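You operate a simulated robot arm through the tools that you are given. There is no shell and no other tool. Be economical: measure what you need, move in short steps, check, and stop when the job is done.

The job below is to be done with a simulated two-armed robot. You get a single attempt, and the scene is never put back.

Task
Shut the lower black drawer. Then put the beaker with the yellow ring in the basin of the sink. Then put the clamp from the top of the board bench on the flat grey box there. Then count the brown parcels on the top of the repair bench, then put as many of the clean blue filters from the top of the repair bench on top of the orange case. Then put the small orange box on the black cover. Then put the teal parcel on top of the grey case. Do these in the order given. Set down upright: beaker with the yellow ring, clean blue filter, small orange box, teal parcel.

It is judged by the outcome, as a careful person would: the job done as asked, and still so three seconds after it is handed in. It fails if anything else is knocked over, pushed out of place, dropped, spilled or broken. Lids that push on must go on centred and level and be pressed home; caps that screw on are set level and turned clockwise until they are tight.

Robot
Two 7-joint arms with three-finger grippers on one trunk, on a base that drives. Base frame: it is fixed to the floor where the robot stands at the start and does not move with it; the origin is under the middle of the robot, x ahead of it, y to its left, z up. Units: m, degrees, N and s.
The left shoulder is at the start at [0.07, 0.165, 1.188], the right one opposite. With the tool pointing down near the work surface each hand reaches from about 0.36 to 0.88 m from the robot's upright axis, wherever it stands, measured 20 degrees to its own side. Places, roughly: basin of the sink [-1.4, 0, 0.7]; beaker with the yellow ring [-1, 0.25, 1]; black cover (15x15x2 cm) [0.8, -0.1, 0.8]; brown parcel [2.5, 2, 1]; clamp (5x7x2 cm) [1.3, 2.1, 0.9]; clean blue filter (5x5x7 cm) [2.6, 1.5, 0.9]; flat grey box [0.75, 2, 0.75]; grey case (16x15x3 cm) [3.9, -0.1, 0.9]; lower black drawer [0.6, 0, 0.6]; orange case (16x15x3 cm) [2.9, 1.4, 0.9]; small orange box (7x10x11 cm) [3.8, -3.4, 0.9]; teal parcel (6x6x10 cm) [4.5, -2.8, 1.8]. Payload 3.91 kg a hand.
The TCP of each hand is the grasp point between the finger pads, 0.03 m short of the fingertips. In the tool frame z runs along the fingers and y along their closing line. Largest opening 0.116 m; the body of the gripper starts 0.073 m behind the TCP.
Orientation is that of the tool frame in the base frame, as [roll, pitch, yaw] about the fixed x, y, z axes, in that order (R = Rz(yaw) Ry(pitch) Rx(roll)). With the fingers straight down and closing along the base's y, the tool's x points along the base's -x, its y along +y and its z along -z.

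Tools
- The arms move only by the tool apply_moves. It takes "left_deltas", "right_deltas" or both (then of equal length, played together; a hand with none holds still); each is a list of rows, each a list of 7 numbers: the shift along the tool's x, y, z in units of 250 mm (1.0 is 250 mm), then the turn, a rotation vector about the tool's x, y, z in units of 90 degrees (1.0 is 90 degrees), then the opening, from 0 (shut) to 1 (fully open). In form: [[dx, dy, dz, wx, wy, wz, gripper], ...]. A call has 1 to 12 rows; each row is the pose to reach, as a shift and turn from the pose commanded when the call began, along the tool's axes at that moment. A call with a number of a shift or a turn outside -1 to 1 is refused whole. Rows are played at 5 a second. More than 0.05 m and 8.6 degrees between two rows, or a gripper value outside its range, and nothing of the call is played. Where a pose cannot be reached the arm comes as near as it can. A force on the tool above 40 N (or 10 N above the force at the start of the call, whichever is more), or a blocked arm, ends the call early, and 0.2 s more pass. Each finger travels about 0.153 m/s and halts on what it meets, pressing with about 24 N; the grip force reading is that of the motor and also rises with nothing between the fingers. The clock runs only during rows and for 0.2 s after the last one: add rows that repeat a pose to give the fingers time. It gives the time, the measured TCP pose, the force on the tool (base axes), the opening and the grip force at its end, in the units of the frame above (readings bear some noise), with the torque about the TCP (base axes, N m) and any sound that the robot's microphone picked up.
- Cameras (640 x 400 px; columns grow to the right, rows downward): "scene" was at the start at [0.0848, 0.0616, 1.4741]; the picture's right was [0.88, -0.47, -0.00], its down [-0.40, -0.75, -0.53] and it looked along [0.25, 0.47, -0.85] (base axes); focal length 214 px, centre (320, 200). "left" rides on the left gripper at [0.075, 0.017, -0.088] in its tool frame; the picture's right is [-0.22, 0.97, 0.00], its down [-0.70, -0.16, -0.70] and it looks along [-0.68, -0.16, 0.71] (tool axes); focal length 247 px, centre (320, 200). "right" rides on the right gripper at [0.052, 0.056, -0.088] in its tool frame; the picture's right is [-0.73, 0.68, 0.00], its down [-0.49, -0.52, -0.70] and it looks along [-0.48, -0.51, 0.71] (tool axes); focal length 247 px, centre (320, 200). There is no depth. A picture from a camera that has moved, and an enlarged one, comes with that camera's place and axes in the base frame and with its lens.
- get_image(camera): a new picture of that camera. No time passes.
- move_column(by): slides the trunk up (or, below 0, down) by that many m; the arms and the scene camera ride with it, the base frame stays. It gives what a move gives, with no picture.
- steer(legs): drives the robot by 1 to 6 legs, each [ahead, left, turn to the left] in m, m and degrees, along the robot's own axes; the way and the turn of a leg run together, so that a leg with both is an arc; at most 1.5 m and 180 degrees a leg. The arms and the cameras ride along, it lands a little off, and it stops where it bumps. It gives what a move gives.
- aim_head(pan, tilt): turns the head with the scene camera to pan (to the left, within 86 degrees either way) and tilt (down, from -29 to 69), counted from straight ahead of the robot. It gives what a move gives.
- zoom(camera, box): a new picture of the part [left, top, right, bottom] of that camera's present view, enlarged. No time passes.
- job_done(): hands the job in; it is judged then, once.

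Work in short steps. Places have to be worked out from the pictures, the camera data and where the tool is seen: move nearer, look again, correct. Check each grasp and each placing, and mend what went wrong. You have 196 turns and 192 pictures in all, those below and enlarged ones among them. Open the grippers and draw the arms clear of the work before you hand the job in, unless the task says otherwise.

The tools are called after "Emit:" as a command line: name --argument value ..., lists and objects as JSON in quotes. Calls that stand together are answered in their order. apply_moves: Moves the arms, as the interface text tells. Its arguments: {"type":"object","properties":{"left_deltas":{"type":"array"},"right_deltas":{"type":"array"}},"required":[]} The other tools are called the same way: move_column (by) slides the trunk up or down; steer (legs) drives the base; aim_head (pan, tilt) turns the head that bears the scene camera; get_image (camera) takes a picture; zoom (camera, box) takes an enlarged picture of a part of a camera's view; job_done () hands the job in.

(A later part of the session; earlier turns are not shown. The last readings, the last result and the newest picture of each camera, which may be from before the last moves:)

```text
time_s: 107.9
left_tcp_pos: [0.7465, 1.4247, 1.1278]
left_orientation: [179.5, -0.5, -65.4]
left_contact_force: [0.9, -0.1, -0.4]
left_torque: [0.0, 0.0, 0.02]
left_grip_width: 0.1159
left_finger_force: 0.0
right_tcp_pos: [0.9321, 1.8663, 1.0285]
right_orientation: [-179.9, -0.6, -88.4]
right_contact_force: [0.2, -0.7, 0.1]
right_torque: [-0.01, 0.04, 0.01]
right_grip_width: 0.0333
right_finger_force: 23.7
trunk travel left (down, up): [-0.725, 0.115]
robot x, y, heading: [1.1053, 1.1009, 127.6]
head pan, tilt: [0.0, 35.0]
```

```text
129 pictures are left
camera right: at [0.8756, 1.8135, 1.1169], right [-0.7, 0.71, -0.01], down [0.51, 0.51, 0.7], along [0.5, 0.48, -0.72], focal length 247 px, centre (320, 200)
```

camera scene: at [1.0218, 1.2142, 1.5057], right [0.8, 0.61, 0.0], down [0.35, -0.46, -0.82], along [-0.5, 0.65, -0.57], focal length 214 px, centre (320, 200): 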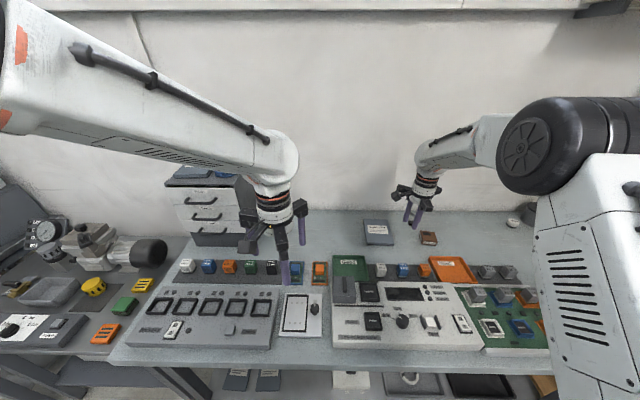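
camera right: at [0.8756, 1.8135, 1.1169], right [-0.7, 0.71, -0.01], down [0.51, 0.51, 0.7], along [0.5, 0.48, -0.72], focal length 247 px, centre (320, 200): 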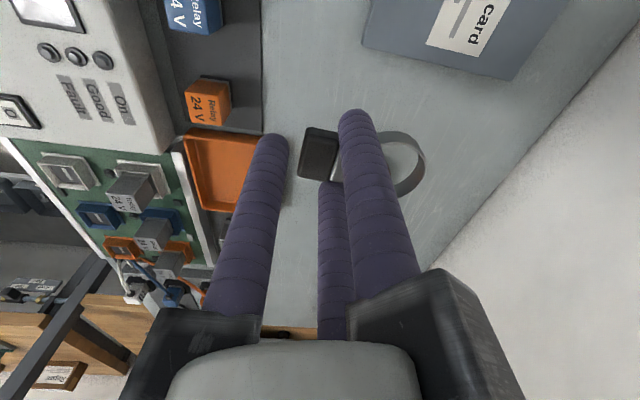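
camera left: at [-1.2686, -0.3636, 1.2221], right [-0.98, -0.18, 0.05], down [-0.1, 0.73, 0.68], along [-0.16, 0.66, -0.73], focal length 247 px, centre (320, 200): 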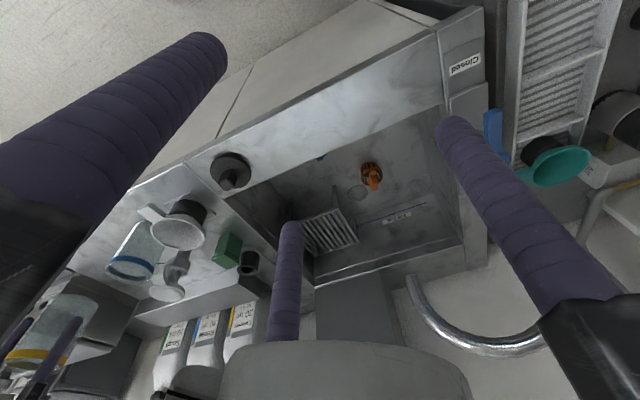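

Move over the box centre, (0.813, 1.894) for the TCP.

Emit:
apply_moves --right_deltas '[[-0.04, 0.15, 0, 0, 0, 0, 0.05], [-0.08, 0.3, 0, 0, 0, 0, 0.05], [-0.125, 0.473, 0, 0, 0, 0, 0.05], [-0.125, 0.473, 0.12, 0, 0, 0, 0.05], [-0.125, 0.473, 0.24, 0, 0, 0, 0.05]]'

Emit:
get_image --camera "right"

Emit:
zoom --camera "scene" --box '[320, 170, 460, 270]'

```text
time_s: 109.1
left_tcp_pos: [0.7452, 1.4255, 1.1275]
left_orientation: [179.7, -0.5, -65.4]
left_contact_force: [0.3, 0.5, -0.3]
left_torque: [-0.02, 0.0, 0.01]
left_grip_width: 0.1159
left_finger_force: 0.0
right_tcp_pos: [0.8092, 1.893, 0.9699]
right_orientation: [-179.9, -0.5, -88.4]
right_contact_force: [-0.3, -0.7, 0.3]
right_torque: [-0.01, -0.02, 0.01]
right_grip_width: 0.0332
right_finger_force: 24.4
trunk travel left (down, up): [-0.725, 0.115]
robot x, y, heading: [1.104, 1.1057, 127.1]
head pan, tilt: [0.0, 35.0]
```

```text
128 pictures are left
camera right: at [0.7549, 1.8401, 1.0589], right [-0.7, 0.71, -0.01], down [0.51, 0.51, 0.7], along [0.5, 0.48, -0.72], focal length 247 px, centre (320, 200)
```

right: 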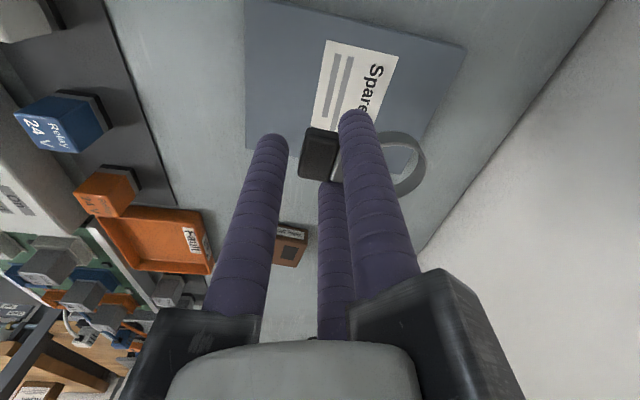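

```text
4.00 times, centred on (390, 220) of scene
camera zoom: at [1.0209, 1.2142, 1.5057], right [0.8, 0.61, 0.0], down [0.35, -0.46, -0.82], along [-0.5, 0.65, -0.57], focal length 858 px, centre (40, 120)
```

zoom: 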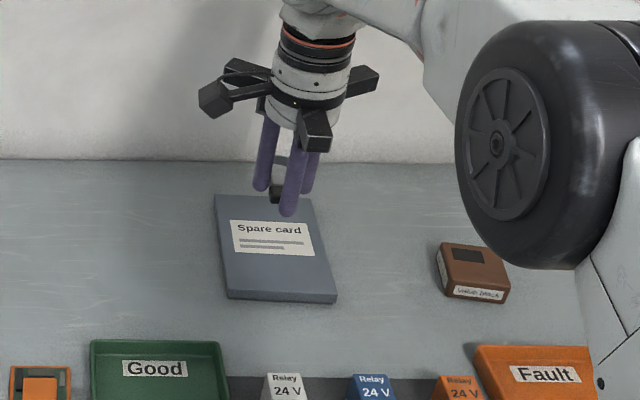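

The clamp will land well inside the box's top. A 1 cm correction, then down until contact.

Emit:
apply_moves --right_deltas '[[0.04, 0.04, 0.1, 0, 0, 0, 0.05], [0.04, 0.04, 0.2, 0, 0, 0, 0.05], [0.04, 0.04, 0.24, 0, 0, 0, 0.05], [0.04, 0.04, 0.26, 0, 0, 0, 0.05]]'

Emit:
get_image --camera "right"

```text
time_s: 110.1
left_tcp_pos: [0.7452, 1.4251, 1.1261]
left_orientation: [179.6, -0.4, -65.4]
left_contact_force: [0.1, 0.3, 0.5]
left_torque: [-0.03, -0.02, 0.03]
left_grip_width: 0.1163
left_finger_force: 0.0
right_tcp_pos: [0.802, 1.8836, 0.9017]
right_orientation: [-180.0, -0.5, -88.4]
right_contact_force: [0.4, 0.7, -0.3]
right_torque: [-0.04, 0.03, 0.02]
right_grip_width: 0.0331
right_finger_force: 24.0
trunk travel left (down, up): [-0.725, 0.115]
robot x, y, heading: [1.098, 1.1004, 127.4]
head pan, tilt: [0.0, 35.0]
```

```text
126 pictures are left
camera right: at [0.7461, 1.8304, 0.9911], right [-0.7, 0.71, -0.01], down [0.51, 0.51, 0.7], along [0.5, 0.48, -0.72], focal length 247 px, centre (320, 200)
```

right: 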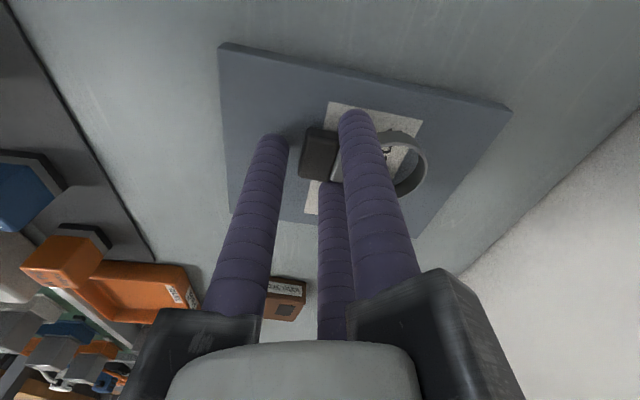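

Still just above. I lower by millimetres.

Emit:
apply_moves --right_deltas '[[0, 0, 0.012, 0, 0, 0, 0.05], [0, 0, 0.024, 0, 0, 0, 0.05], [0, 0, 0.03, 0, 0, 0, 0.05]]'

```text
time_s: 110.9
left_tcp_pos: [0.7477, 1.424, 1.1273]
left_orientation: [179.6, -0.5, -65.4]
left_contact_force: [-0.1, -0.1, 0.1]
left_torque: [0.0, 0.0, -0.02]
left_grip_width: 0.1161
left_finger_force: 0.1
right_tcp_pos: [0.8034, 1.8827, 0.8983]
right_orientation: [180.0, -0.2, -88.4]
right_contact_force: [0.8, 2.1, 11.0]
right_torque: [0.06, -0.04, -0.01]
right_grip_width: 0.0333
right_finger_force: 23.6
trunk travel left (down, up): [-0.725, 0.115]
robot x, y, heading: [1.1026, 1.1053, 127.6]
head pan, tilt: [0.0, 35.0]
```

Contact (11 N). I release gradually and rise.

Emit:
apply_moves --right_deltas '[[0, 0, -0.006, 0, 0, 0, 0.3], [0, 0, -0.006, 0, 0, 0, 0.5], [0, 0, -0.006, 0, 0, 0, 0.6], [0, 0, -0.006, 0, 0, 0, 0.6], [0, 0, -0.15, 0, 0, 0, 0.6], [0, 0, -0.3, 0, 0, 0, 0.6], [0, 0, -0.45, 0, 0, 0, 0.8], [0, 0, -0.6, 0, 0, 0, 1]]'

Emit:
get_image --camera "right"

```text
time_s: 112.7
left_tcp_pos: [0.7458, 1.4259, 1.1274]
left_orientation: [179.6, -0.4, -65.3]
left_contact_force: [-0.9, 0.5, -0.2]
left_torque: [0.05, 0.04, 0.02]
left_grip_width: 0.1164
left_finger_force: 0.0
right_tcp_pos: [0.8027, 1.8822, 1.046]
right_orientation: [180.0, -0.3, -88.4]
right_contact_force: [-0.3, -1.0, 0.0]
right_torque: [0.02, 0.02, 0.03]
right_grip_width: 0.116
right_finger_force: 0.1
trunk travel left (down, up): [-0.725, 0.115]
robot x, y, heading: [1.1046, 1.1029, 126.8]
head pan, tilt: [0.0, 35.0]
```

```text
125 pictures are left
camera right: at [0.747, 1.8294, 1.1351], right [-0.7, 0.71, -0.01], down [0.51, 0.51, 0.7], along [0.5, 0.49, -0.72], focal length 247 px, centre (320, 200)
```

right: 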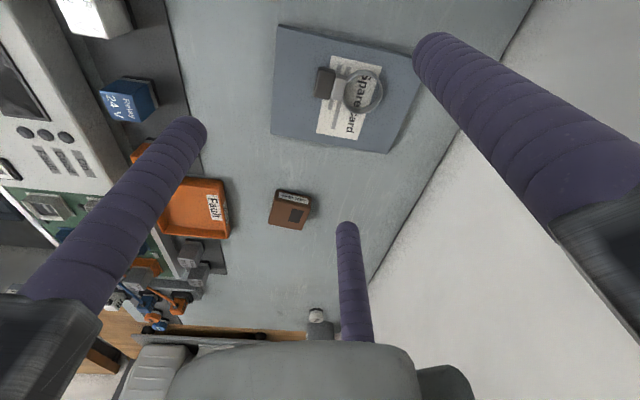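

The clamp lies on the flat grey box. I raise and pull back the right hand, then back up from the bench.

Emit:
apply_moves --right_deltas '[[0, 0, -0.15, 0, 0, 0, 1], [0, 0, -0.3, 0, 0, 0, 1], [0.1, -0.13, -0.3, 0, 0, -0.06, 1], [0.2, -0.27, -0.3, 0, 0, -0.13, 1], [0.29, -0.41, -0.3, 0, 0, -0.2, 1], [0.39, -0.55, -0.3, 0, 0, -0.27, 1], [0.49, -0.69, -0.3, 0, 0, -0.333, 1]]'

Emit:
steer --legs '[[-0.25, 0, 0]]'

Emit:
aim_head --pan -80 --tilt 20

Emit:
get_image --camera "scene"

```text
time_s: 114.3
left_tcp_pos: [0.7469, 1.4233, 1.1283]
left_orientation: [179.4, -0.4, -65.4]
left_contact_force: [0.1, -0.6, 0.1]
left_torque: [0.02, 0.03, 0.0]
left_grip_width: 0.1162
left_finger_force: 0.1
right_tcp_pos: [0.98, 1.7656, 1.1196]
right_orientation: [179.7, -0.3, -58.2]
right_contact_force: [0.0, -0.6, 0.2]
right_torque: [0.03, 0.01, 0.03]
right_grip_width: 0.1159
right_finger_force: 0.1
trunk travel left (down, up): [-0.725, 0.115]
robot x, y, heading: [1.105, 1.1044, 127.4]
head pan, tilt: [0.0, 35.0]
```

```text
time_s: 116.1
left_tcp_pos: [0.8948, 1.2299, 1.1274]
left_orientation: [179.6, -0.5, -65.4]
left_contact_force: [0.1, -0.2, 0.4]
left_torque: [0.0, 0.02, -0.04]
left_grip_width: 0.116
left_finger_force: 0.0
right_tcp_pos: [1.1263, 1.5726, 1.1186]
right_orientation: [179.8, -0.5, -58.4]
right_contact_force: [0.6, 0.5, -0.3]
right_torque: [0.01, 0.01, 0.04]
right_grip_width: 0.1158
right_finger_force: 0.1
trunk travel left (down, up): [-0.725, 0.115]
robot x, y, heading: [1.2513, 0.9063, 127.1]
head pan, tilt: [0.0, 35.0]
```

```text
time_s: 117.6
left_tcp_pos: [0.8948, 1.2283, 1.1274]
left_orientation: [179.6, -0.5, -65.3]
left_contact_force: [0.0, 0.2, 0.1]
left_torque: [0.0, -0.01, -0.01]
left_grip_width: 0.1162
left_finger_force: 0.0
right_tcp_pos: [1.1267, 1.573, 1.1189]
right_orientation: [179.8, -0.4, -58.4]
right_contact_force: [-0.8, 0.1, -0.8]
right_torque: [-0.01, 0.0, -0.01]
right_grip_width: 0.1162
right_finger_force: 0.0
trunk travel left (down, up): [-0.725, 0.115]
robot x, y, heading: [1.2532, 0.9085, 127.4]
head pan, tilt: [-80.0, 20.0]
```

```text
124 pictures are left
camera scene: at [1.2867, 1.0169, 1.5295], right [0.74, -0.68, 0.0], down [-0.23, -0.25, -0.94], along [0.64, 0.69, -0.34], focal length 214 px, centre (320, 200)
```

scene: 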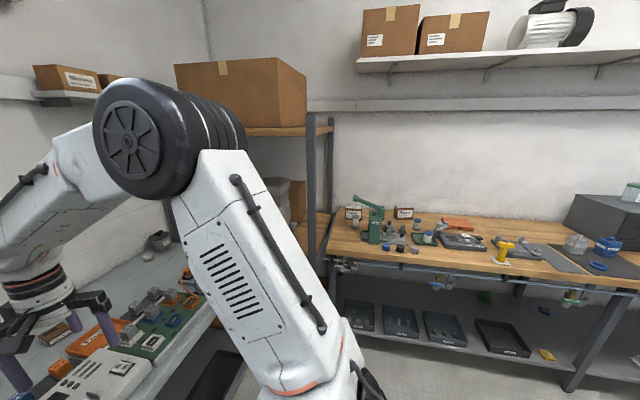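

I see two brown parcels so far; I turn to face the repair bench and approach for a full view.

Emit:
steer --legs '[[0, 0, -90.4], [0.3, -0.42, 0]]'

Emit:
aim_head --pan 0 --tilt 25

Emit:
get_image --camera "scene"

```text
time_s: 124.5
left_tcp_pos: [2.0723, 1.1154, 1.1274]
left_orientation: [179.7, -0.5, -155.9]
left_contact_force: [0.2, 1.0, -0.5]
left_torque: [0.0, 0.0, 0.0]
left_grip_width: 0.1158
left_finger_force: 0.1
right_tcp_pos: [2.4124, 0.8819, 1.119]
right_orientation: [179.8, -0.4, -148.8]
right_contact_force: [0.1, -1.0, -0.7]
right_torque: [-0.01, 0.02, 0.02]
right_grip_width: 0.116
right_finger_force: 0.1
trunk travel left (down, up): [-0.725, 0.115]
robot x, y, heading: [1.7511, 0.7595, 36.9]
head pan, tilt: [-80.0, 20.0]
```

```text
time_s: 126.0
left_tcp_pos: [2.0706, 1.1158, 1.1275]
left_orientation: [179.6, -0.5, -155.7]
left_contact_force: [0.2, -0.5, 1.2]
left_torque: [0.01, 0.01, -0.02]
left_grip_width: 0.1163
left_finger_force: 0.0
right_tcp_pos: [2.4136, 0.8813, 1.1185]
right_orientation: [179.8, -0.4, -148.8]
right_contact_force: [-0.7, 0.0, -0.1]
right_torque: [-0.02, -0.02, 0.0]
right_grip_width: 0.1158
right_finger_force: 0.2
trunk travel left (down, up): [-0.725, 0.115]
robot x, y, heading: [1.7449, 0.7593, 36.8]
head pan, tilt: [0.0, 25.0]
```

```text
123 pictures are left
camera scene: at [1.8629, 0.8464, 1.5215], right [0.6, -0.8, 0.0], down [-0.34, -0.25, -0.91], along [0.72, 0.54, -0.42], focal length 214 px, centre (320, 200)
```

scene: 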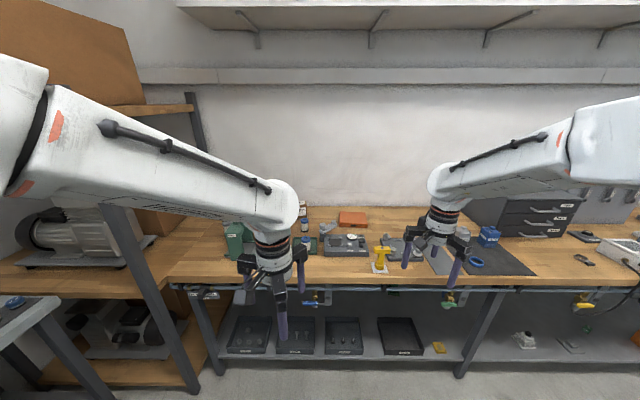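

Emit:
get_image --camera "left"

Emit:
zoom --camera "scene" --box '[210, 190, 430, 300]'

```text
122 pictures are left
camera left: at [1.9971, 1.0996, 1.2159], right [-0.2, 0.98, 0.0], down [0.71, 0.14, 0.69], along [0.68, 0.14, -0.72], focal length 247 px, centre (320, 200)
```

left: 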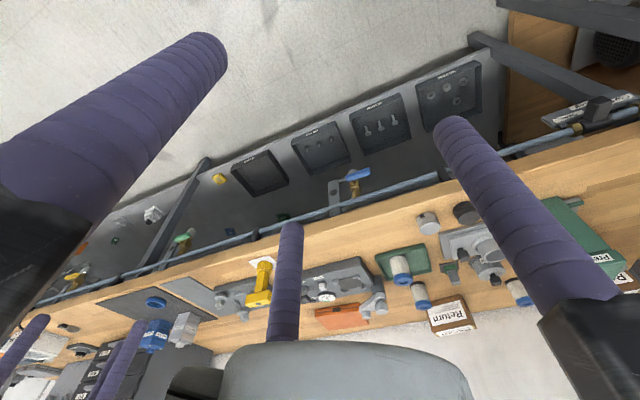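

```text
2.91 times, centred on (320, 245) of scene
camera zoom: at [1.8629, 0.8464, 1.5215], right [0.6, -0.8, 0.0], down [-0.34, -0.25, -0.91], along [0.72, 0.54, -0.42], focal length 624 px, centre (320, 69)
```

zoom: 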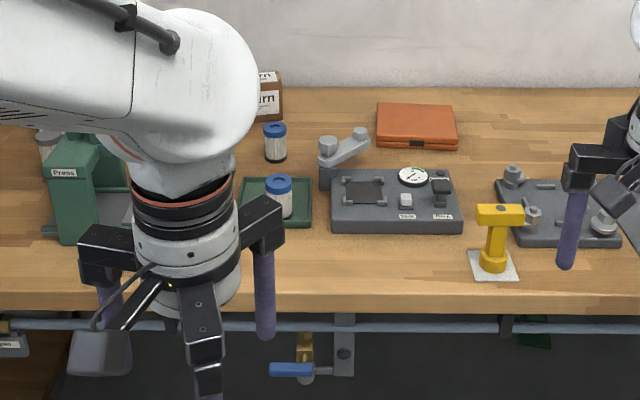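

The left arm blocks the view of the parcels; I move its hand 0.25 m left and look again.

Emit:
apply_moves --left_deltas '[[0.04, 0.17, 0, 0, 0, 0, 1], [0.08, 0.34, 0, 0, 0, 0, 1], [0.12, 0.51, 0, 0, 0, 0, 1], [0.15, 0.68, 0, 0, 0, 0, 1], [0.18, 0.84, 0, 0, 0, 0, 1], [0.22, 0.975, 0, 0, 0, 0, 1]]'

Emit:
get_image --camera "scene"

```text
time_s: 127.4
left_tcp_pos: [1.92, 1.3205, 1.1318]
left_orientation: [179.7, -0.4, -155.7]
left_contact_force: [-0.6, -0.4, 0.7]
left_torque: [-0.06, -0.04, -0.01]
left_grip_width: 0.116
left_finger_force: 0.1
right_tcp_pos: [2.4115, 0.8826, 1.1197]
right_orientation: [179.9, -0.3, -148.7]
right_contact_force: [-0.3, 0.0, 0.0]
right_torque: [-0.04, -0.02, 0.02]
right_grip_width: 0.1159
right_finger_force: 0.1
trunk travel left (down, up): [-0.725, 0.115]
robot x, y, heading: [1.7475, 0.7572, 36.9]
head pan, tilt: [0.0, 25.0]
```

```text
120 pictures are left
camera scene: at [1.861, 0.8487, 1.5215], right [0.6, -0.8, 0.0], down [-0.34, -0.26, -0.91], along [0.73, 0.54, -0.42], focal length 214 px, centre (320, 200)
```

scene: 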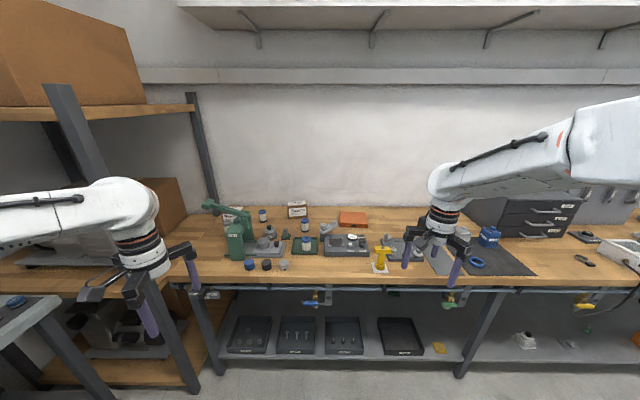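

Emit:
zoom --camera "scene" --box '[195, 190, 385, 290]'

Emit:
zoom --camera "scene" --box '[400, 180, 640, 300]'

```text
3.37 times, centred on (290, 240) of scene
camera zoom: at [1.861, 0.8487, 1.5215], right [0.6, -0.8, 0.0], down [-0.34, -0.26, -0.91], along [0.73, 0.54, -0.42], focal length 722 px, centre (421, 65)
```

zoom: 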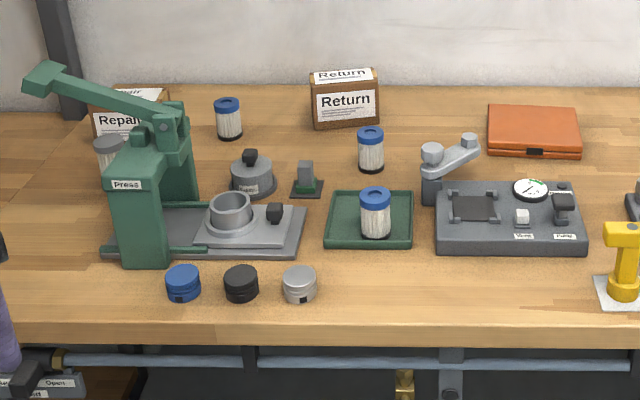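

```text
2.67 times, centred on (520, 240) of scene
camera zoom: at [1.861, 0.8487, 1.5215], right [0.6, -0.8, 0.0], down [-0.34, -0.26, -0.91], along [0.73, 0.54, -0.42], focal length 572 px, centre (-213, 93)
```

zoom: 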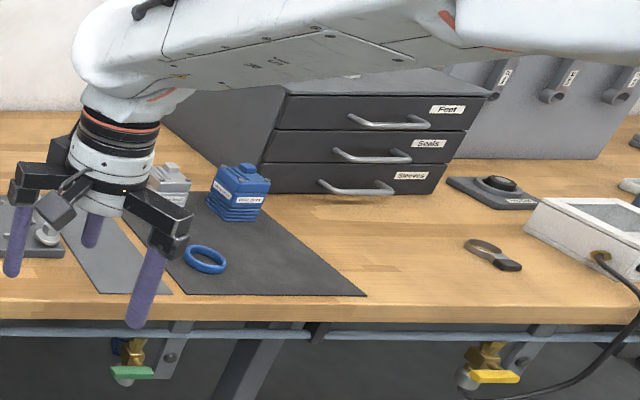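

Two brown parcels (Return, Repair) are visible, possibly something behind the press. I raise the trunk, draw the left hand a little inward to clear the press, and move closer.

Emit:
apply_moves --left_deltas '[[-0.02, -0.1, -0.1, 0, 0, 0, 1], [-0.04, -0.2, -0.25, 0, 0, 0, 1], [-0.06, -0.3, -0.4, 0, 0, 0, 1]]'

Emit:
move_column --by 0.1

Emit:
steer --legs '[[0.35, 0, 0]]'

Emit:
aim_head --pan 15 --tilt 40

Emit:
get_image --camera "scene"

```text
time_s: 128.2
left_tcp_pos: [1.9663, 1.2505, 1.2298]
left_orientation: [179.4, -0.4, -155.7]
left_contact_force: [-0.4, -1.5, 0.7]
left_torque: [0.04, -0.02, 0.04]
left_grip_width: 0.1159
left_finger_force: 0.0
right_tcp_pos: [2.4137, 0.8796, 1.1183]
right_orientation: [179.8, -0.4, -148.8]
right_contact_force: [0.2, -0.3, 0.6]
right_torque: [0.02, -0.02, 0.01]
right_grip_width: 0.116
right_finger_force: 0.0
trunk travel left (down, up): [-0.725, 0.115]
robot x, y, heading: [1.7484, 0.7615, 36.9]
head pan, tilt: [0.0, 25.0]
```

```text
time_s: 129.6
left_tcp_pos: [1.9666, 1.2534, 1.3293]
left_orientation: [179.6, -0.4, -155.8]
left_contact_force: [-0.4, 0.5, -0.7]
left_torque: [0.05, -0.01, 0.01]
left_grip_width: 0.1159
left_finger_force: 0.0
right_tcp_pos: [2.4128, 0.881, 1.2197]
right_orientation: [179.8, -0.4, -148.8]
right_contact_force: [0.6, 0.6, 0.3]
right_torque: [-0.01, 0.03, -0.03]
right_grip_width: 0.1162
right_finger_force: 0.1
trunk travel left (down, up): [-0.825, 0.015]
robot x, y, heading: [1.747, 0.7616, 37.0]
head pan, tilt: [0.0, 25.0]
```

```text
time_s: 131.8
left_tcp_pos: [2.2456, 1.4642, 1.3315]
left_orientation: [179.6, -0.4, -155.7]
left_contact_force: [1.0, -0.4, -0.2]
left_torque: [0.03, -0.04, 0.0]
left_grip_width: 0.1159
left_finger_force: 0.1
right_tcp_pos: [2.6921, 1.094, 1.2199]
right_orientation: [179.8, -0.3, -148.8]
right_contact_force: [0.6, -0.7, 0.3]
right_torque: [0.0, -0.03, 0.01]
right_grip_width: 0.1158
right_finger_force: 0.2
trunk travel left (down, up): [-0.825, 0.015]
robot x, y, heading: [2.0263, 0.9721, 37.0]
head pan, tilt: [0.0, 25.0]
```

```text
time_s: 132.6
left_tcp_pos: [2.2476, 1.4659, 1.3294]
left_orientation: [179.6, -0.5, -155.7]
left_contact_force: [-0.1, 0.0, -0.1]
left_torque: [-0.01, -0.01, 0.0]
left_grip_width: 0.1163
left_finger_force: 0.0
right_tcp_pos: [2.693, 1.0935, 1.2178]
right_orientation: [179.8, -0.3, -148.7]
right_contact_force: [-0.5, 0.6, 0.1]
right_torque: [0.01, 0.02, 0.01]
right_grip_width: 0.1159
right_finger_force: 0.0
trunk travel left (down, up): [-0.825, 0.015]
robot x, y, heading: [2.0274, 0.9707, 37.5]
head pan, tilt: [15.0, 40.0]
```

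```text
117 pictures are left
camera scene: at [2.1231, 1.0704, 1.5981], right [0.79, -0.62, 0.0], down [-0.4, -0.51, -0.77], along [0.47, 0.6, -0.64], focal length 214 px, centre (320, 200)
```

scene: 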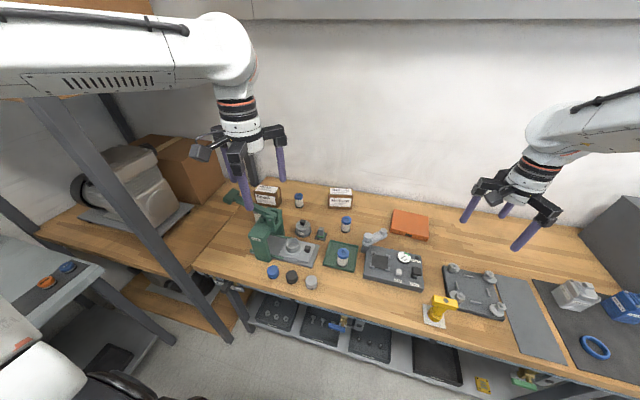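

Emit:
zoom --camera "scene" --box '[200, 165, 400, 300]'

Emit:
get_image --camera "left"

```text
2.96 times, centred on (300, 232) of scene
camera zoom: at [2.1231, 1.0704, 1.5981], right [0.79, -0.62, 0.0], down [-0.4, -0.51, -0.77], along [0.47, 0.6, -0.64], focal length 636 px, centre (379, 104)
```

zoom: 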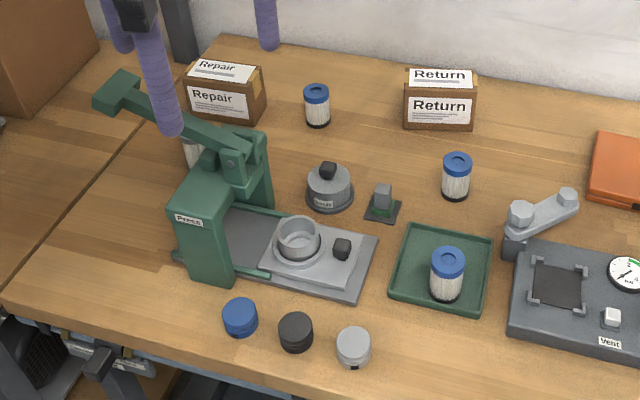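

```text
115 pictures are left
camera left: at [2.1724, 1.449, 1.4181], right [-0.2, 0.98, 0.0], down [0.71, 0.14, 0.69], along [0.68, 0.14, -0.72], focal length 247 px, centre (320, 200)
```

left: 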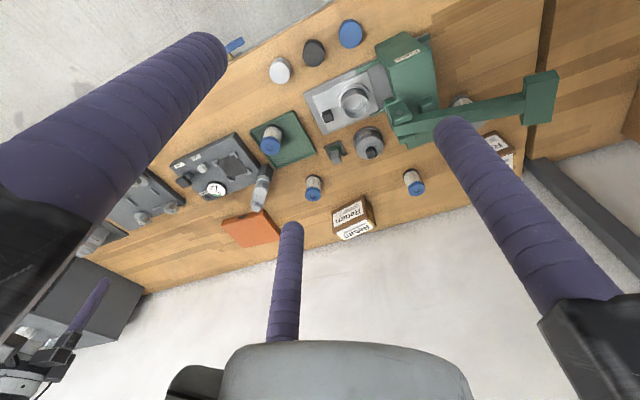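

Only two parcels are on the bench top, so two clean blue filters are needed. I zoom on each filter to see which are clean.

Emit:
zoom --camera "scene" --box '[290, 185, 360, 275]'

Emit:
zoom --camera "left" --box '[240, 110, 500, 230]'

```text
4.44 times, centred on (325, 230) of scene
camera zoom: at [2.1231, 1.0704, 1.5981], right [0.79, -0.62, 0.0], down [-0.4, -0.51, -0.77], along [0.47, 0.6, -0.64], focal length 953 px, centre (298, 67)
```

zoom: 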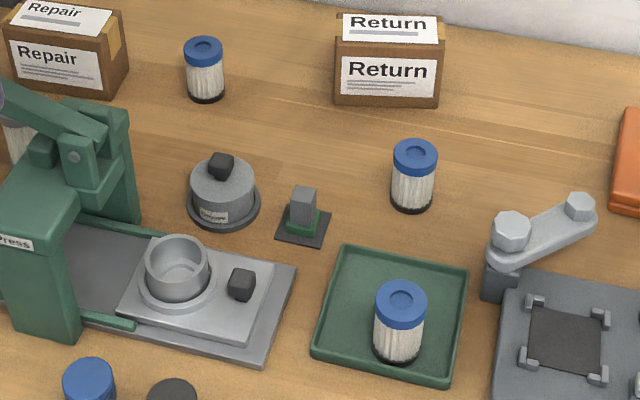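

```text
2.46 times, centred on (370, 170) of left
camera zoom: at [2.1724, 1.449, 1.4181], right [-0.2, 0.98, 0.0], down [0.71, 0.14, 0.69], along [0.68, 0.14, -0.72], focal length 608 px, centre (197, 274)
```

zoom: 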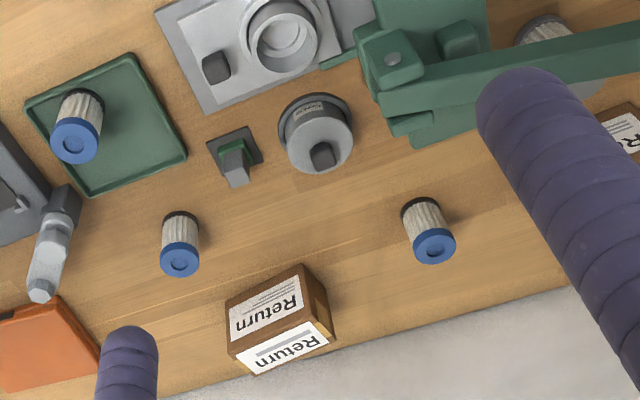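

Triangulated: filter B top (2.626, 1.523, 0.923), filter C (2.545, 1.784), tray filter (2.492, 1.40), case centre (2.87, 1.344). I lower the trunk again, creep forward 6 cm and bring the right hand toward filter B.

Emit:
steer --legs '[[0.06, 0, 0]]'

Emit:
move_column --by -0.09

Emit:
apply_moves --right_deltas '[[-0.04, 0.16, 0, 0, 0, 0, 1], [-0.08, 0.32, 0, 0, 0, 0, 1], [-0.12, 0.48, 0, 0, 0, 0, 0.9], [-0.16, 0.64, 0, 0, 0, 0, 0.8], [-0.212, 0.79, 0, 0, 0, 0, 0.7]]'

Emit:
get_image --camera "right"

```text
time_s: 133.6
left_tcp_pos: [2.2839, 1.4941, 1.3333]
left_orientation: [179.5, 0.0, -155.8]
left_contact_force: [-0.6, -0.2, 1.5]
left_torque: [0.06, -0.1, -0.03]
left_grip_width: 0.1162
left_finger_force: 0.1
right_tcp_pos: [2.7325, 1.124, 1.224]
right_orientation: [179.6, 0.1, -148.7]
right_contact_force: [-0.4, 0.1, 0.4]
right_torque: [0.04, -0.06, -0.01]
right_grip_width: 0.116
right_finger_force: 0.1
trunk travel left (down, up): [-0.825, 0.015]
robot x, y, heading: [2.0718, 1.0051, 37.1]
head pan, tilt: [15.0, 40.0]
```

```text
time_s: 134.8
left_tcp_pos: [2.29, 1.4982, 1.2407]
left_orientation: [179.6, -0.4, -155.7]
left_contact_force: [-1.0, -0.6, -0.2]
left_torque: [0.01, -0.03, -0.01]
left_grip_width: 0.1159
left_finger_force: 0.0
right_tcp_pos: [2.7395, 1.1282, 1.1294]
right_orientation: [179.8, -0.2, -148.8]
right_contact_force: [-0.6, 0.2, -0.8]
right_torque: [-0.01, 0.02, 0.0]
right_grip_width: 0.1162
right_finger_force: 0.0
trunk travel left (down, up): [-0.735, 0.105]
robot x, y, heading: [2.0721, 1.0061, 37.2]
head pan, tilt: [15.0, 40.0]
```

```text
time_s: 136.0
left_tcp_pos: [2.2912, 1.5001, 1.2405]
left_orientation: [179.7, -0.4, -155.7]
left_contact_force: [-0.1, 0.1, 0.4]
left_torque: [-0.05, 0.01, -0.04]
left_grip_width: 0.1161
left_finger_force: 0.1
right_tcp_pos: [2.6856, 1.3282, 1.1284]
right_orientation: [179.9, -0.4, -148.6]
right_contact_force: [-1.1, -0.9, -0.7]
right_torque: [0.01, -0.03, 0.06]
right_grip_width: 0.081
right_finger_force: 0.1
trunk travel left (down, up): [-0.735, 0.105]
robot x, y, heading: [2.0722, 1.008, 37.3]
head pan, tilt: [15.0, 40.0]
```

```text
112 pictures are left
camera right: at [2.6118, 1.3494, 1.2173], right [0.27, 0.96, 0.0], down [0.69, -0.19, 0.7], along [0.67, -0.19, -0.72], focal length 247 px, centre (320, 200)
```

right: 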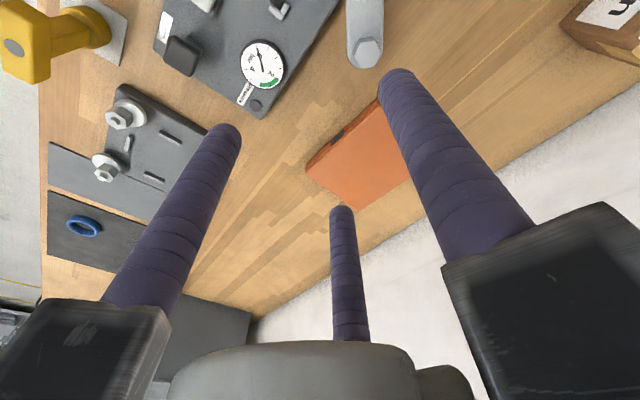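

Emit:
apply_moves --right_deltas '[[-0.04, 0.16, 0, 0, 0, 0, 0.7], [-0.08, 0.32, 0.05, 0, 0, 0, 0.7], [-0.12, 0.48, 0.1, 0, 0, 0, 0.7], [-0.16, 0.64, 0.2, 0, 0, 0, 0.7], [-0.2, 0.79, 0.3, 0, 0, 0, 0.7], [-0.2, 0.79, 0.38, 0, 0, 0, 0.7]]'

Emit:
get_image --camera "right"

Emit:
get_image --camera "scene"

```text
time_s: 137.4
left_tcp_pos: [2.2919, 1.4981, 1.2409]
left_orientation: [179.5, -0.4, -155.7]
left_contact_force: [0.0, 0.3, -0.3]
left_torque: [0.03, 0.0, 0.01]
left_grip_width: 0.116
left_finger_force: 0.0
right_tcp_pos: [2.6189, 1.5208, 1.0361]
right_orientation: [179.7, -0.4, -148.7]
right_contact_force: [0.5, -1.0, -0.6]
right_torque: [0.08, 0.01, 0.04]
right_grip_width: 0.0812
right_finger_force: 0.1
trunk travel left (down, up): [-0.735, 0.105]
robot x, y, heading: [2.0746, 1.0067, 37.1]
head pan, tilt: [15.0, 40.0]
```

```text
111 pictures are left
camera right: at [2.5449, 1.5417, 1.125], right [0.27, 0.96, 0.0], down [0.69, -0.2, 0.69], along [0.67, -0.19, -0.72], focal length 247 px, centre (320, 200)
```

right: 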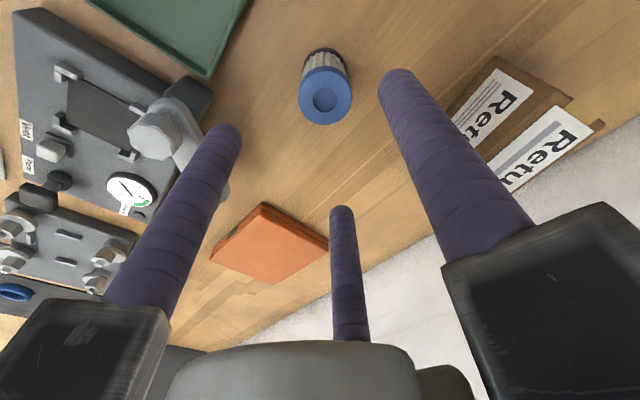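

```text
110 pictures are left
camera scene: at [2.1678, 1.1029, 1.5083], right [0.79, -0.61, 0.0], down [-0.4, -0.51, -0.77], along [0.47, 0.6, -0.64], focal length 214 px, centre (320, 200)
```

scene: 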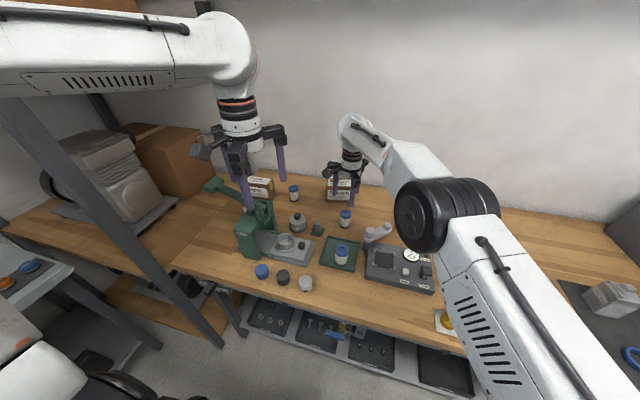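

Centred within 4 mm. I descend and grip.

Emit:
apply_moves --right_deltas '[[-0.008, 0.014, 0.15, 0, 0, 0, 0.7], [-0.008, 0.014, 0.3, 0, 0, 0, 0.7], [-0.008, 0.014, 0.45, 0, 0, 0, 0.7], [-0.008, 0.014, 0.56, 0, 0, 0, 0.7], [-0.008, 0.014, 0.56, 0, 0, 0, 0.5], [-0.008, 0.014, 0.56, 0, 0, 0, 0.3], [-0.008, 0.014, 0.56, 0, 0, 0, 0.3]]'

Emit:
get_image --camera "right"

```text
time_s: 139.0
left_tcp_pos: [2.2917, 1.4991, 1.24]
left_orientation: [179.6, -0.4, -155.6]
left_contact_force: [-0.1, 0.1, 0.9]
left_torque: [-0.01, 0.02, 0.03]
left_grip_width: 0.116
left_finger_force: 0.1
right_tcp_pos: [2.6175, 1.5264, 0.8942]
right_orientation: [179.8, -0.3, -148.8]
right_contact_force: [0.1, 0.9, 1.3]
right_torque: [-0.01, 0.02, 0.03]
right_grip_width: 0.0418
right_finger_force: 24.1
trunk travel left (down, up): [-0.735, 0.105]
robot x, y, heading: [2.0717, 1.0091, 37.3]
head pan, tilt: [15.0, 40.0]
```

```text
109 pictures are left
camera right: at [2.5437, 1.5466, 0.9839], right [0.27, 0.96, 0.0], down [0.69, -0.19, 0.69], along [0.67, -0.19, -0.72], focal length 247 px, centre (320, 200)
```

right: 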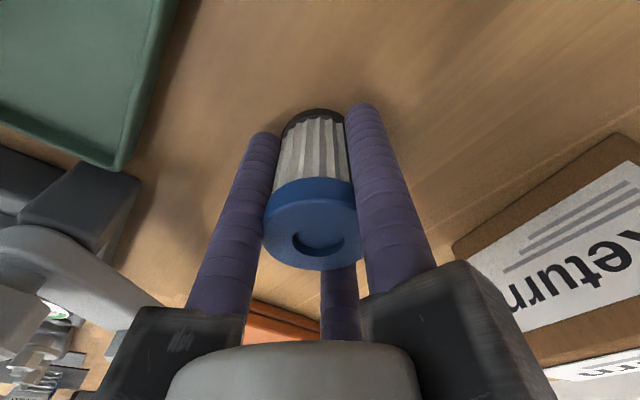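

Gripped (4.2 cm) with clean white pleats. I lift and carry it toward the orange case.

Emit:
apply_moves --right_deltas '[[0, 0, -0.15, 0, 0, 0, 0.3], [0, 0, -0.34, 0, 0, 0, 0.3], [0, 0, -0.53, 0, 0, 0, 0.3], [0, 0, -0.72, 0, 0, 0, 0.3], [-0.05, -0.16, -0.82, 0, 0, 0, 0.3], [-0.1, -0.32, -0.82, 0, 0, 0, 0.3], [-0.16, -0.48, -0.82, 0, 0, 0, 0.3], [-0.22, -0.64, -0.82, 0, 0, 0, 0.3]]'

Emit:
apply_moves --right_deltas '[[-0.05, -0.16, 0, 0, 0, 0, 0.3], [-0.1, -0.32, 0, 0, 0, 0, 0.3], [-0.16, -0.48, 0, 0, 0, 0, 0.3], [-0.22, -0.64, 0, 0, 0, 0, 0.3], [-0.226, -0.65, 0.1, 0, 0, 0, 0.3], [-0.226, -0.65, 0.2, 0, 0, 0, 0.3]]'

Emit:
get_image --camera "right"

Emit:
get_image --camera "scene"

```text
time_s: 140.8
left_tcp_pos: [2.2924, 1.4965, 1.2415]
left_orientation: [179.4, -0.5, -155.7]
left_contact_force: [0.2, 0.5, 0.0]
left_torque: [0.05, 0.05, 0.04]
left_grip_width: 0.116
left_finger_force: 0.1
right_tcp_pos: [2.7485, 1.4156, 1.1014]
right_orientation: [179.7, -0.3, -148.6]
right_contact_force: [-0.4, -0.2, -0.5]
right_torque: [0.02, 0.01, 0.0]
right_grip_width: 0.0413
right_finger_force: 23.6
trunk travel left (down, up): [-0.735, 0.105]
robot x, y, heading: [2.0763, 1.0079, 36.8]
head pan, tilt: [15.0, 40.0]
```

```text
time_s: 142.2
left_tcp_pos: [2.2919, 1.4987, 1.2403]
left_orientation: [179.6, -0.3, -155.7]
left_contact_force: [0.1, 0.3, 0.3]
left_torque: [-0.01, 0.01, 0.01]
left_grip_width: 0.1159
left_finger_force: 0.1
right_tcp_pos: [2.8809, 1.3047, 1.0499]
right_orientation: [179.8, -0.3, -148.6]
right_contact_force: [0.6, 0.2, -0.9]
right_torque: [-0.02, 0.04, 0.01]
right_grip_width: 0.0415
right_finger_force: 23.4
right hand out of reach, approached as far as the arm can: row 4
trunk travel left (down, up): [-0.735, 0.105]
robot x, y, heading: [2.0725, 1.0073, 37.2]
head pan, tilt: [15.0, 40.0]
```

```text
108 pictures are left
camera right: at [2.8077, 1.3252, 1.1393], right [0.27, 0.96, 0.0], down [0.69, -0.19, 0.7], along [0.67, -0.19, -0.72], focal length 247 px, centre (320, 200)
```

right: 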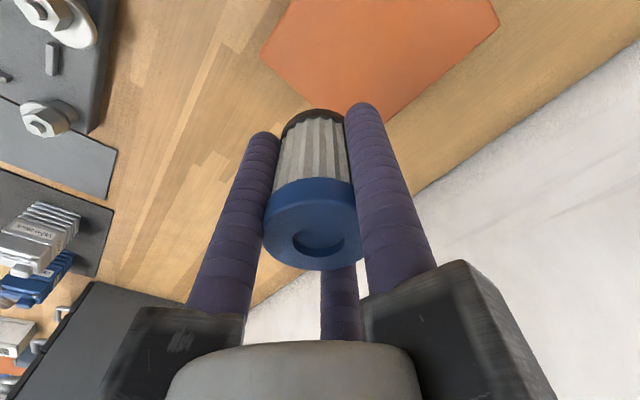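

```text
107 pictures are left
camera scene: at [2.1678, 1.1046, 1.5081], right [0.79, -0.61, 0.0], down [-0.4, -0.51, -0.77], along [0.47, 0.6, -0.64], focal length 214 px, centre (320, 200)
```

scene: 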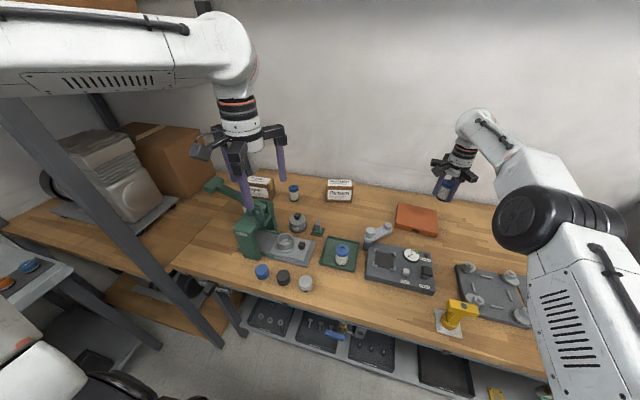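

The landing point is inside the case but near one edge; I shift 1.4 cm inward and descend.

Emit:
apply_moves --right_deltas '[[0.042, 0.04, 0.12, 0, 0, 0, 0.3], [0.042, 0.04, 0.26, 0, 0, 0, 0.3], [0.042, 0.04, 0.4, 0, 0, 0, 0.3], [0.042, 0.04, 0.44, 0, 0, 0, 0.3]]'

Emit:
get_image --camera "right"

```text
time_s: 143.2
left_tcp_pos: [2.2905, 1.499, 1.24]
left_orientation: [179.6, -0.4, -155.6]
left_contact_force: [0.3, -0.6, -0.2]
left_torque: [-0.01, -0.03, 0.01]
left_grip_width: 0.1159
left_finger_force: 0.0
right_tcp_pos: [2.8684, 1.3092, 0.9393]
right_orientation: [179.8, -0.4, -148.7]
right_contact_force: [-0.1, 0.5, -0.3]
right_torque: [-0.01, -0.01, 0.03]
right_grip_width: 0.0414
right_finger_force: 24.3
trunk travel left (down, up): [-0.735, 0.105]
robot x, y, heading: [2.0721, 1.0052, 37.0]
head pan, tilt: [15.0, 40.0]
```

```text
106 pictures are left
camera right: at [2.7946, 1.3293, 1.0275], right [0.27, 0.96, 0.0], down [0.69, -0.19, 0.7], along [0.67, -0.19, -0.72], focal length 247 px, centre (320, 200)
```

right: 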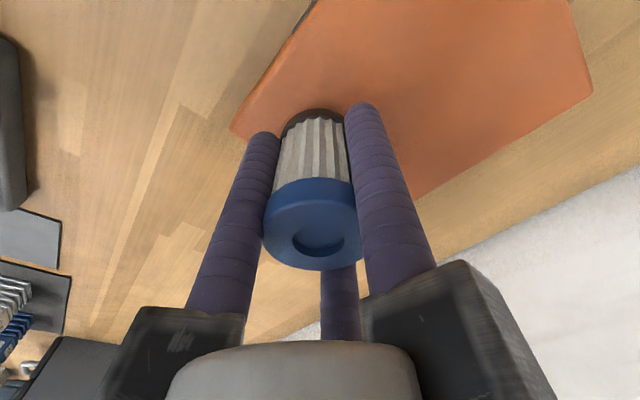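

Well inside the case. I lower gently.

Emit:
apply_moves --right_deltas '[[0, 0, 0.02, 0, 0, 0, 0.3], [0, 0, 0.04, 0, 0, 0, 0.3], [0, 0, 0.055, 0, 0, 0, 0.3], [0, 0, 0.065, 0, 0, 0, 0.3]]'

```text
time_s: 144.2
left_tcp_pos: [2.2901, 1.4993, 1.241]
left_orientation: [179.6, -0.3, -155.7]
left_contact_force: [-0.5, 0.6, -0.2]
left_torque: [-0.03, -0.03, 0.05]
left_grip_width: 0.116
left_finger_force: 0.2
right_tcp_pos: [2.8683, 1.3094, 0.9244]
right_orientation: [179.8, -0.2, -148.7]
right_contact_force: [-0.6, -0.6, 9.8]
right_torque: [-0.17, 0.01, 0.0]
right_grip_width: 0.0415
right_finger_force: 24.1
trunk travel left (down, up): [-0.735, 0.105]
robot x, y, heading: [2.0733, 1.0047, 37.2]
head pan, tilt: [15.0, 40.0]
```

Contact at 9.8 N. I release and rise straight up.

Emit:
apply_moves --right_deltas '[[0, 0, -0.006, 0, 0, 0, 0.45], [0, 0, -0.006, 0, 0, 0, 0.6], [0, 0, -0.006, 0, 0, 0, 0.65], [0, 0, -0.12, 0, 0, 0, 0.65], [0, 0, -0.28, 0, 0, 0, 0.65], [0, 0, -0.45, 0, 0, 0, 0.65], [0, 0, -0.6, 0, 0, 0, 0.65]]'

Emit:
get_image --camera "right"

Emit:
get_image --camera "scene"

```text
time_s: 145.8
left_tcp_pos: [2.289, 1.5, 1.24]
left_orientation: [179.6, -0.3, -155.7]
left_contact_force: [-1.0, -0.3, 0.3]
left_torque: [0.02, -0.04, 0.02]
left_grip_width: 0.1161
left_finger_force: 0.0
right_tcp_pos: [2.866, 1.3114, 1.0718]
right_orientation: [179.8, -0.4, -148.6]
right_contact_force: [-0.4, -0.2, 0.2]
right_torque: [-0.02, -0.03, 0.0]
right_grip_width: 0.0752
right_finger_force: 0.0
trunk travel left (down, up): [-0.735, 0.105]
robot x, y, heading: [2.0729, 1.0021, 37.1]
head pan, tilt: [15.0, 40.0]
```

```text
105 pictures are left
camera right: at [2.7929, 1.331, 1.1609], right [0.27, 0.96, 0.0], down [0.69, -0.19, 0.69], along [0.67, -0.19, -0.72], focal length 247 px, centre (320, 200)
```

right: 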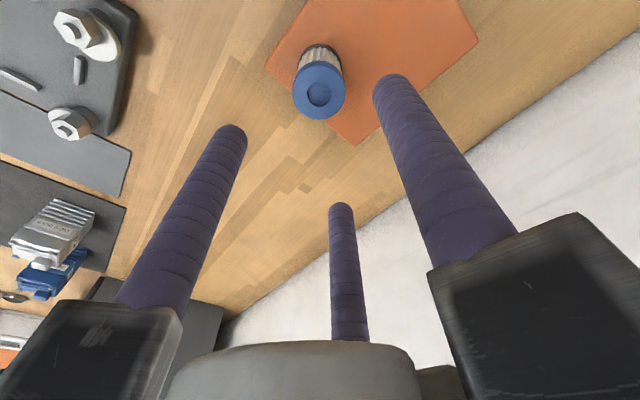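

```text
104 pictures are left
camera scene: at [2.1666, 1.104, 1.5082], right [0.79, -0.61, 0.0], down [-0.39, -0.51, -0.77], along [0.47, 0.6, -0.64], focal length 214 px, centre (320, 200)
```

scene: 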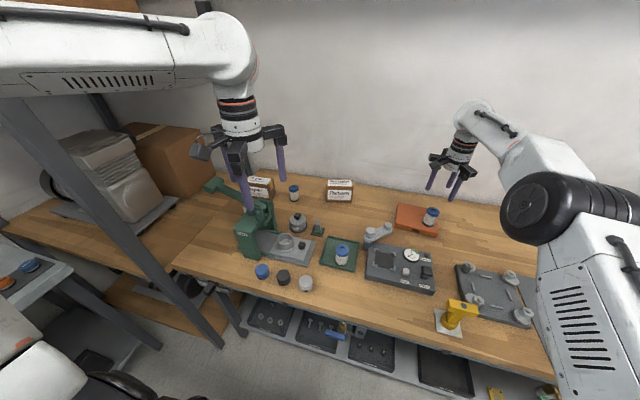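

First filter stands on the case. I examine the remaining two blue filters closely for cleanliness.

Emit:
zoom --camera "scene" --box '[275, 175, 315, 210]'

Emit:
zoom --camera "scene" --box '[322, 235, 362, 270]'

Emit:
zoom --camera "scene" --box '[410, 195, 450, 235]'

```text
11.43 times, centred on (295, 192) of scene
camera zoom: at [2.1666, 1.104, 1.5082], right [0.79, -0.61, 0.0], down [-0.39, -0.51, -0.77], along [0.47, 0.6, -0.64], focal length 2451 px, centre (606, 286)
```

zoom: 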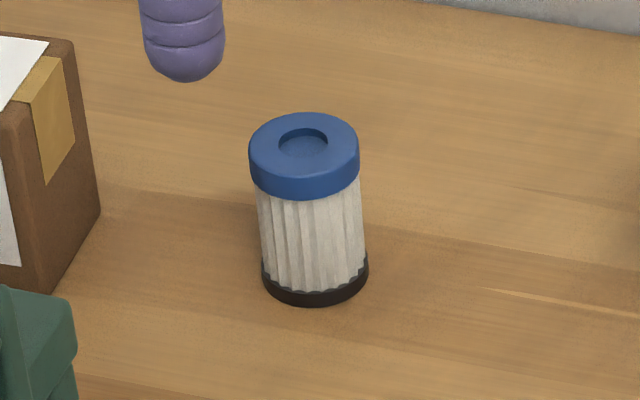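

```text
11.43 times, centred on (342, 252) of scene
camera zoom: at [2.1666, 1.104, 1.5082], right [0.79, -0.61, 0.0], down [-0.39, -0.51, -0.77], along [0.47, 0.6, -0.64], focal length 2451 px, centre (69, -400)
```

zoom: 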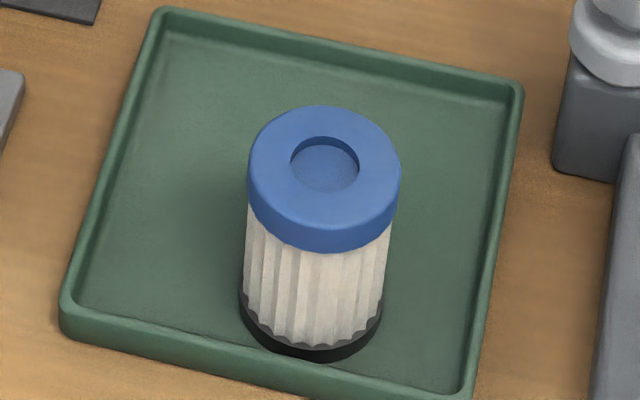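

```text
10.00 times, centred on (430, 215) of scene
camera zoom: at [2.1666, 1.104, 1.5082], right [0.79, -0.61, 0.0], down [-0.39, -0.51, -0.77], along [0.47, 0.6, -0.64], focal length 2145 px, centre (-780, 50)
```

zoom: 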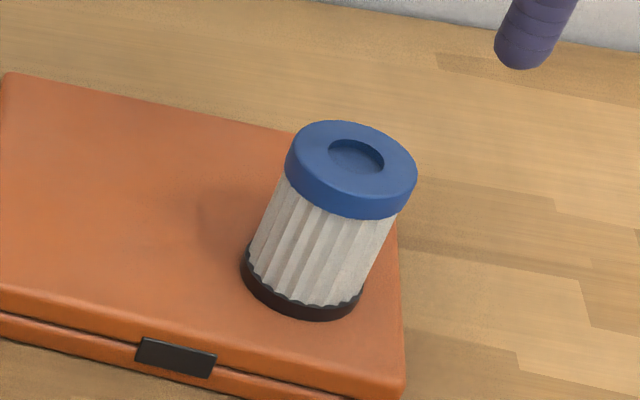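

All three look equally clean. I'll take the one standing directly on the bench (C) with the left hand; first I draw the right hand back and right, then advance 0.1 m.

Emit:
apply_moves --right_deltas '[[0.14, -0.09, -0.05, 0, 0, 0, 0.8], [0.28, -0.18, -0.1, 0, 0, 0, 1], [0.42, -0.27, -0.2, 0, 0, 0, 1], [0.56, -0.36, -0.2, 0, 0, 0, 1], [0.7, -0.45, -0.2, 0, 0, 0, 1], [0.84, -0.54, -0.2, 0, 0, 0, 1], [0.96, -0.6, -0.2, 0, 0, 0, 1]]'

Emit:
steer --legs '[[0.1, 0, 0]]'

Emit:
get_image --camera "left"

```text
time_s: 147.4
left_tcp_pos: [2.2894, 1.4972, 1.2403]
left_orientation: [179.5, -0.3, -155.7]
left_contact_force: [-0.1, -0.6, 0.9]
left_torque: [0.04, 0.0, 0.01]
left_grip_width: 0.116
left_finger_force: 0.1
right_tcp_pos: [2.7404, 1.0557, 1.1234]
right_orientation: [179.7, -0.2, -148.7]
right_contact_force: [-0.9, 0.3, -0.3]
right_torque: [0.04, -0.02, 0.0]
right_grip_width: 0.1157
right_finger_force: 0.0
trunk travel left (down, up): [-0.735, 0.105]
robot x, y, heading: [2.0724, 1.0072, 37.1]
head pan, tilt: [15.0, 40.0]
```

```text
time_s: 148.6
left_tcp_pos: [2.3695, 1.5582, 1.2414]
left_orientation: [179.5, -0.3, -155.7]
left_contact_force: [0.0, 0.1, -0.3]
left_torque: [0.0, 0.0, -0.03]
left_grip_width: 0.116
left_finger_force: 0.0
right_tcp_pos: [2.8199, 1.1174, 1.1227]
right_orientation: [179.8, -0.2, -148.6]
right_contact_force: [-0.5, 0.2, 0.0]
right_torque: [0.02, 0.04, -0.04]
right_grip_width: 0.116
right_finger_force: 0.0
trunk travel left (down, up): [-0.735, 0.105]
robot x, y, heading: [2.1521, 1.0653, 37.1]
head pan, tilt: [15.0, 40.0]
```

```text
100 pictures are left
camera left: at [2.2952, 1.542, 1.3294], right [-0.2, 0.98, 0.01], down [0.71, 0.14, 0.69], along [0.68, 0.14, -0.72], focal length 247 px, centre (320, 200)
```

left: 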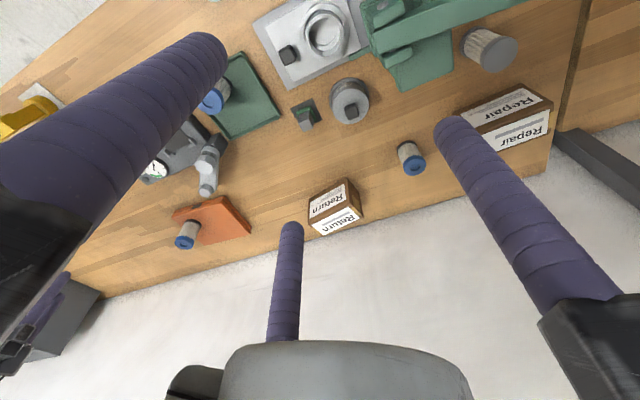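

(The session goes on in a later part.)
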